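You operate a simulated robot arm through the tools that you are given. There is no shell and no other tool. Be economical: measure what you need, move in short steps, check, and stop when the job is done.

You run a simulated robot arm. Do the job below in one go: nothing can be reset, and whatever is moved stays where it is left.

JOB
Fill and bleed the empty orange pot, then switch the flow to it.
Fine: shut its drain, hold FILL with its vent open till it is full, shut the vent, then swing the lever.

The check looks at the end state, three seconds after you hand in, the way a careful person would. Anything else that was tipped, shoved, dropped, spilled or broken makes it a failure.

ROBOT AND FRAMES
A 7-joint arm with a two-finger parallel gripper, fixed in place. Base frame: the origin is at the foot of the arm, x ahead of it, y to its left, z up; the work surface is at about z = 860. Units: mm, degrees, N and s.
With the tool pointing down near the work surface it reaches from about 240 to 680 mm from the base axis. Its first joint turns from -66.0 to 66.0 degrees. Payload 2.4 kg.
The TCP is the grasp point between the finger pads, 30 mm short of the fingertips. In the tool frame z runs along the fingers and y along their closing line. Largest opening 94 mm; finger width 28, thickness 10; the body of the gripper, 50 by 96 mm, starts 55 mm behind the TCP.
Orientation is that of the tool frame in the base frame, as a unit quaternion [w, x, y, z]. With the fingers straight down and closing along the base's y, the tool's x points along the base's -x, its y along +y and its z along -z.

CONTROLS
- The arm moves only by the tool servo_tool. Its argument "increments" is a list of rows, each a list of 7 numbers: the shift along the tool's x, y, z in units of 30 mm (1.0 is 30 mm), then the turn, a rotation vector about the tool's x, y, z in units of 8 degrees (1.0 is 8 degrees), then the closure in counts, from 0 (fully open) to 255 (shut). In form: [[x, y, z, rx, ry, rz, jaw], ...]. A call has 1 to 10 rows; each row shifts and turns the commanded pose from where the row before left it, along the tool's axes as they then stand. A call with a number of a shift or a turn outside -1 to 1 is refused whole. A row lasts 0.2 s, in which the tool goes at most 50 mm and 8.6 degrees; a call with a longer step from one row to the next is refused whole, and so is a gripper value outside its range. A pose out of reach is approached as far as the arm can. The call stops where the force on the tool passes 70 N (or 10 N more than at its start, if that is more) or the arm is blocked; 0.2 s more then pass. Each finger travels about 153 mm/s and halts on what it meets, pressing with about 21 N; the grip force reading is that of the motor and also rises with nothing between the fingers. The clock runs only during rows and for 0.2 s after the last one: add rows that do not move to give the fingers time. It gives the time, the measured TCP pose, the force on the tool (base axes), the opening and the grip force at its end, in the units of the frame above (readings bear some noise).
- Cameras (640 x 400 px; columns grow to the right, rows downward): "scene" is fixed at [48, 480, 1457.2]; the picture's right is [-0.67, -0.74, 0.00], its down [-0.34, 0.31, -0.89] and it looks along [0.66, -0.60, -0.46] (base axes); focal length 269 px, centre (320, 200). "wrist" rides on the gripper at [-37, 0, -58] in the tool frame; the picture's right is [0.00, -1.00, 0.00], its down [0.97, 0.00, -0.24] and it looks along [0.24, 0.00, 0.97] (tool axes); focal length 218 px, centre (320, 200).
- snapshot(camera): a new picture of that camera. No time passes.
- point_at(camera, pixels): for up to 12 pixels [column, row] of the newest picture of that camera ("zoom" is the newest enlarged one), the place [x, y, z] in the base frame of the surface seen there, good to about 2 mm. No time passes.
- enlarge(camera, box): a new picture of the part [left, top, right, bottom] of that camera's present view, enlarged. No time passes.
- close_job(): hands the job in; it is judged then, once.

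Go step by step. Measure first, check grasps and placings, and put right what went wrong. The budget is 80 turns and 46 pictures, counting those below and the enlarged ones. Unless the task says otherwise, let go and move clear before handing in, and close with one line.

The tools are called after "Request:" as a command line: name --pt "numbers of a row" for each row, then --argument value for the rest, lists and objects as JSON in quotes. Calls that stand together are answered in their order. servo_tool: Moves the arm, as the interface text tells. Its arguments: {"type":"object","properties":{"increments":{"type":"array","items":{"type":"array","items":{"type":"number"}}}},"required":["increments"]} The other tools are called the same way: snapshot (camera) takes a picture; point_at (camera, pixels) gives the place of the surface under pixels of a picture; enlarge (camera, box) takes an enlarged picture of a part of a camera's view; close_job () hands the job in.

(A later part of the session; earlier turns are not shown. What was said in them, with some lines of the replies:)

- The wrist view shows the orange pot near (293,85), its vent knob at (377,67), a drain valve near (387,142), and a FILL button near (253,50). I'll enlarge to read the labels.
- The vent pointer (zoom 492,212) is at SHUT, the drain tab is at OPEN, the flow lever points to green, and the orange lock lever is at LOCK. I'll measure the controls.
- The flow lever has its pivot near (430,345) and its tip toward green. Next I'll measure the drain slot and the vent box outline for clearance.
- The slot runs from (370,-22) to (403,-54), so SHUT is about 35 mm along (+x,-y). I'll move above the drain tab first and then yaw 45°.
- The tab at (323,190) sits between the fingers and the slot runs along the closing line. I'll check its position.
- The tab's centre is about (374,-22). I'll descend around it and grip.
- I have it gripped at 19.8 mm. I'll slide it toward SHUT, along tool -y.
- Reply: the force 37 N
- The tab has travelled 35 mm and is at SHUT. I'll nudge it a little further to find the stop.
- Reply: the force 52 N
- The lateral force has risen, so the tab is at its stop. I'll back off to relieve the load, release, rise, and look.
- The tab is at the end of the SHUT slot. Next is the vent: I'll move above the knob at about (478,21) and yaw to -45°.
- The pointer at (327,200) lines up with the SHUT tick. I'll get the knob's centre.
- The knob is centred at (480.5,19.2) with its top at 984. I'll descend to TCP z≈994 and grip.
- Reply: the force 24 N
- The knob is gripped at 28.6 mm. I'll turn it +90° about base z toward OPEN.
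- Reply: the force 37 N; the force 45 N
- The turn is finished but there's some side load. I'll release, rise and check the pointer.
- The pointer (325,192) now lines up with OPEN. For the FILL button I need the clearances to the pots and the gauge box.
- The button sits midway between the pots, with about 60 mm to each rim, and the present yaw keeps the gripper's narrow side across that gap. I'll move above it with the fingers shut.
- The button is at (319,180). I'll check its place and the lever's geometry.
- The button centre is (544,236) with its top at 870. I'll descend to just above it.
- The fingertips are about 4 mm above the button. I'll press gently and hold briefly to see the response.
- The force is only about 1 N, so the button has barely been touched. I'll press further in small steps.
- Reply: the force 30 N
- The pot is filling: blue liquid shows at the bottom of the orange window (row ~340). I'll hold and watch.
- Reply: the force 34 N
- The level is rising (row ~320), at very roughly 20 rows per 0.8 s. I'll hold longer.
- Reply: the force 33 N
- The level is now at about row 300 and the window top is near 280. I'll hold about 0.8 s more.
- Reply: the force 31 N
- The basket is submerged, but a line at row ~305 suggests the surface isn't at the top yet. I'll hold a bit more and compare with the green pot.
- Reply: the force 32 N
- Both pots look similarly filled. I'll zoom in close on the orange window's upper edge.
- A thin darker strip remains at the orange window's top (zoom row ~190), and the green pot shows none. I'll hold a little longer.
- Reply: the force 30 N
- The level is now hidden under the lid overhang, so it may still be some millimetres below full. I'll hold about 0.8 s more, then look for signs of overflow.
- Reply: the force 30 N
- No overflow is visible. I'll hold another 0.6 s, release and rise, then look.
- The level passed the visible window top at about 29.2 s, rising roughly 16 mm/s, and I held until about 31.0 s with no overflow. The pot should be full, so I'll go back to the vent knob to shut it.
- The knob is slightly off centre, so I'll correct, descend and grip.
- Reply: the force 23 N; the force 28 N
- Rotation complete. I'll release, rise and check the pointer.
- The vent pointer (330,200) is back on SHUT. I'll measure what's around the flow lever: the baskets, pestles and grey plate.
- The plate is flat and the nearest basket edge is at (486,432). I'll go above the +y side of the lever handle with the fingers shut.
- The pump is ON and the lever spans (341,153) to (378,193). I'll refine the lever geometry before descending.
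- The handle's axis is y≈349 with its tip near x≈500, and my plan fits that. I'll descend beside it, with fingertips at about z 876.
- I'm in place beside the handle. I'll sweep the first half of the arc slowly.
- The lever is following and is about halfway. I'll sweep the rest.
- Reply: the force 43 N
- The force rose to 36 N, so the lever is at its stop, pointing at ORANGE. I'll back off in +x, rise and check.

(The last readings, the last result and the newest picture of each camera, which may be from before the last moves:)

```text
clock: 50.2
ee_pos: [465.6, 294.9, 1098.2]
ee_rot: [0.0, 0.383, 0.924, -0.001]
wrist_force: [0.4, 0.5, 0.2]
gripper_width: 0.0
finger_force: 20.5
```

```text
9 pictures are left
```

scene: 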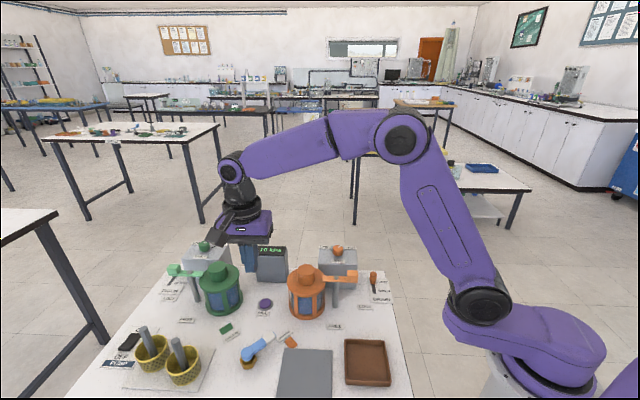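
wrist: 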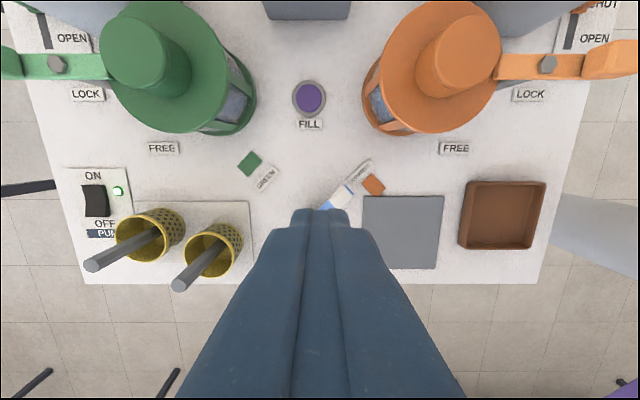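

I'll check the lever's final angle and the gauge, vent, drain and pot.

Request:
enlarge --camera "scene" --box '[220, 235, 400, 375]'

Request:
point_at --camera "scene" --pixels '[[247, 352], [270, 337], [260, 344], [290, 341]]'

```text
2.86 times, centred on (310, 305) of scene
```

zoom: 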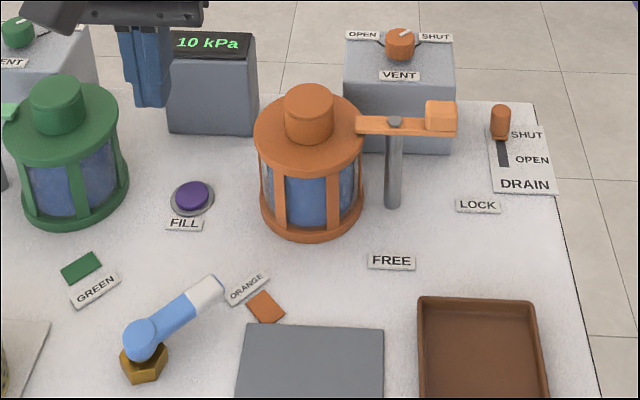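

```text
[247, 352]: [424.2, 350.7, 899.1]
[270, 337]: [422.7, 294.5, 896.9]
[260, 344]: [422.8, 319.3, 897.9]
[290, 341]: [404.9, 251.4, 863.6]
```

The gauge has dropped from 50 to 10 kPa now that flow runs through the orange pot. The lever is at its ORANGE stop, the vent and drain are both at SHUT, the pot looks full, and nothing is spilled or disturbed. The arm is clear, so I'm handing in.

Request:
close_job

```text
The job is handed in.
```

The orange pot is filled and bled, with its drain and vent shut, and the flow lever is switched to it. The level under the lid rim was judged from fill time because the camera couldn't see it directly.
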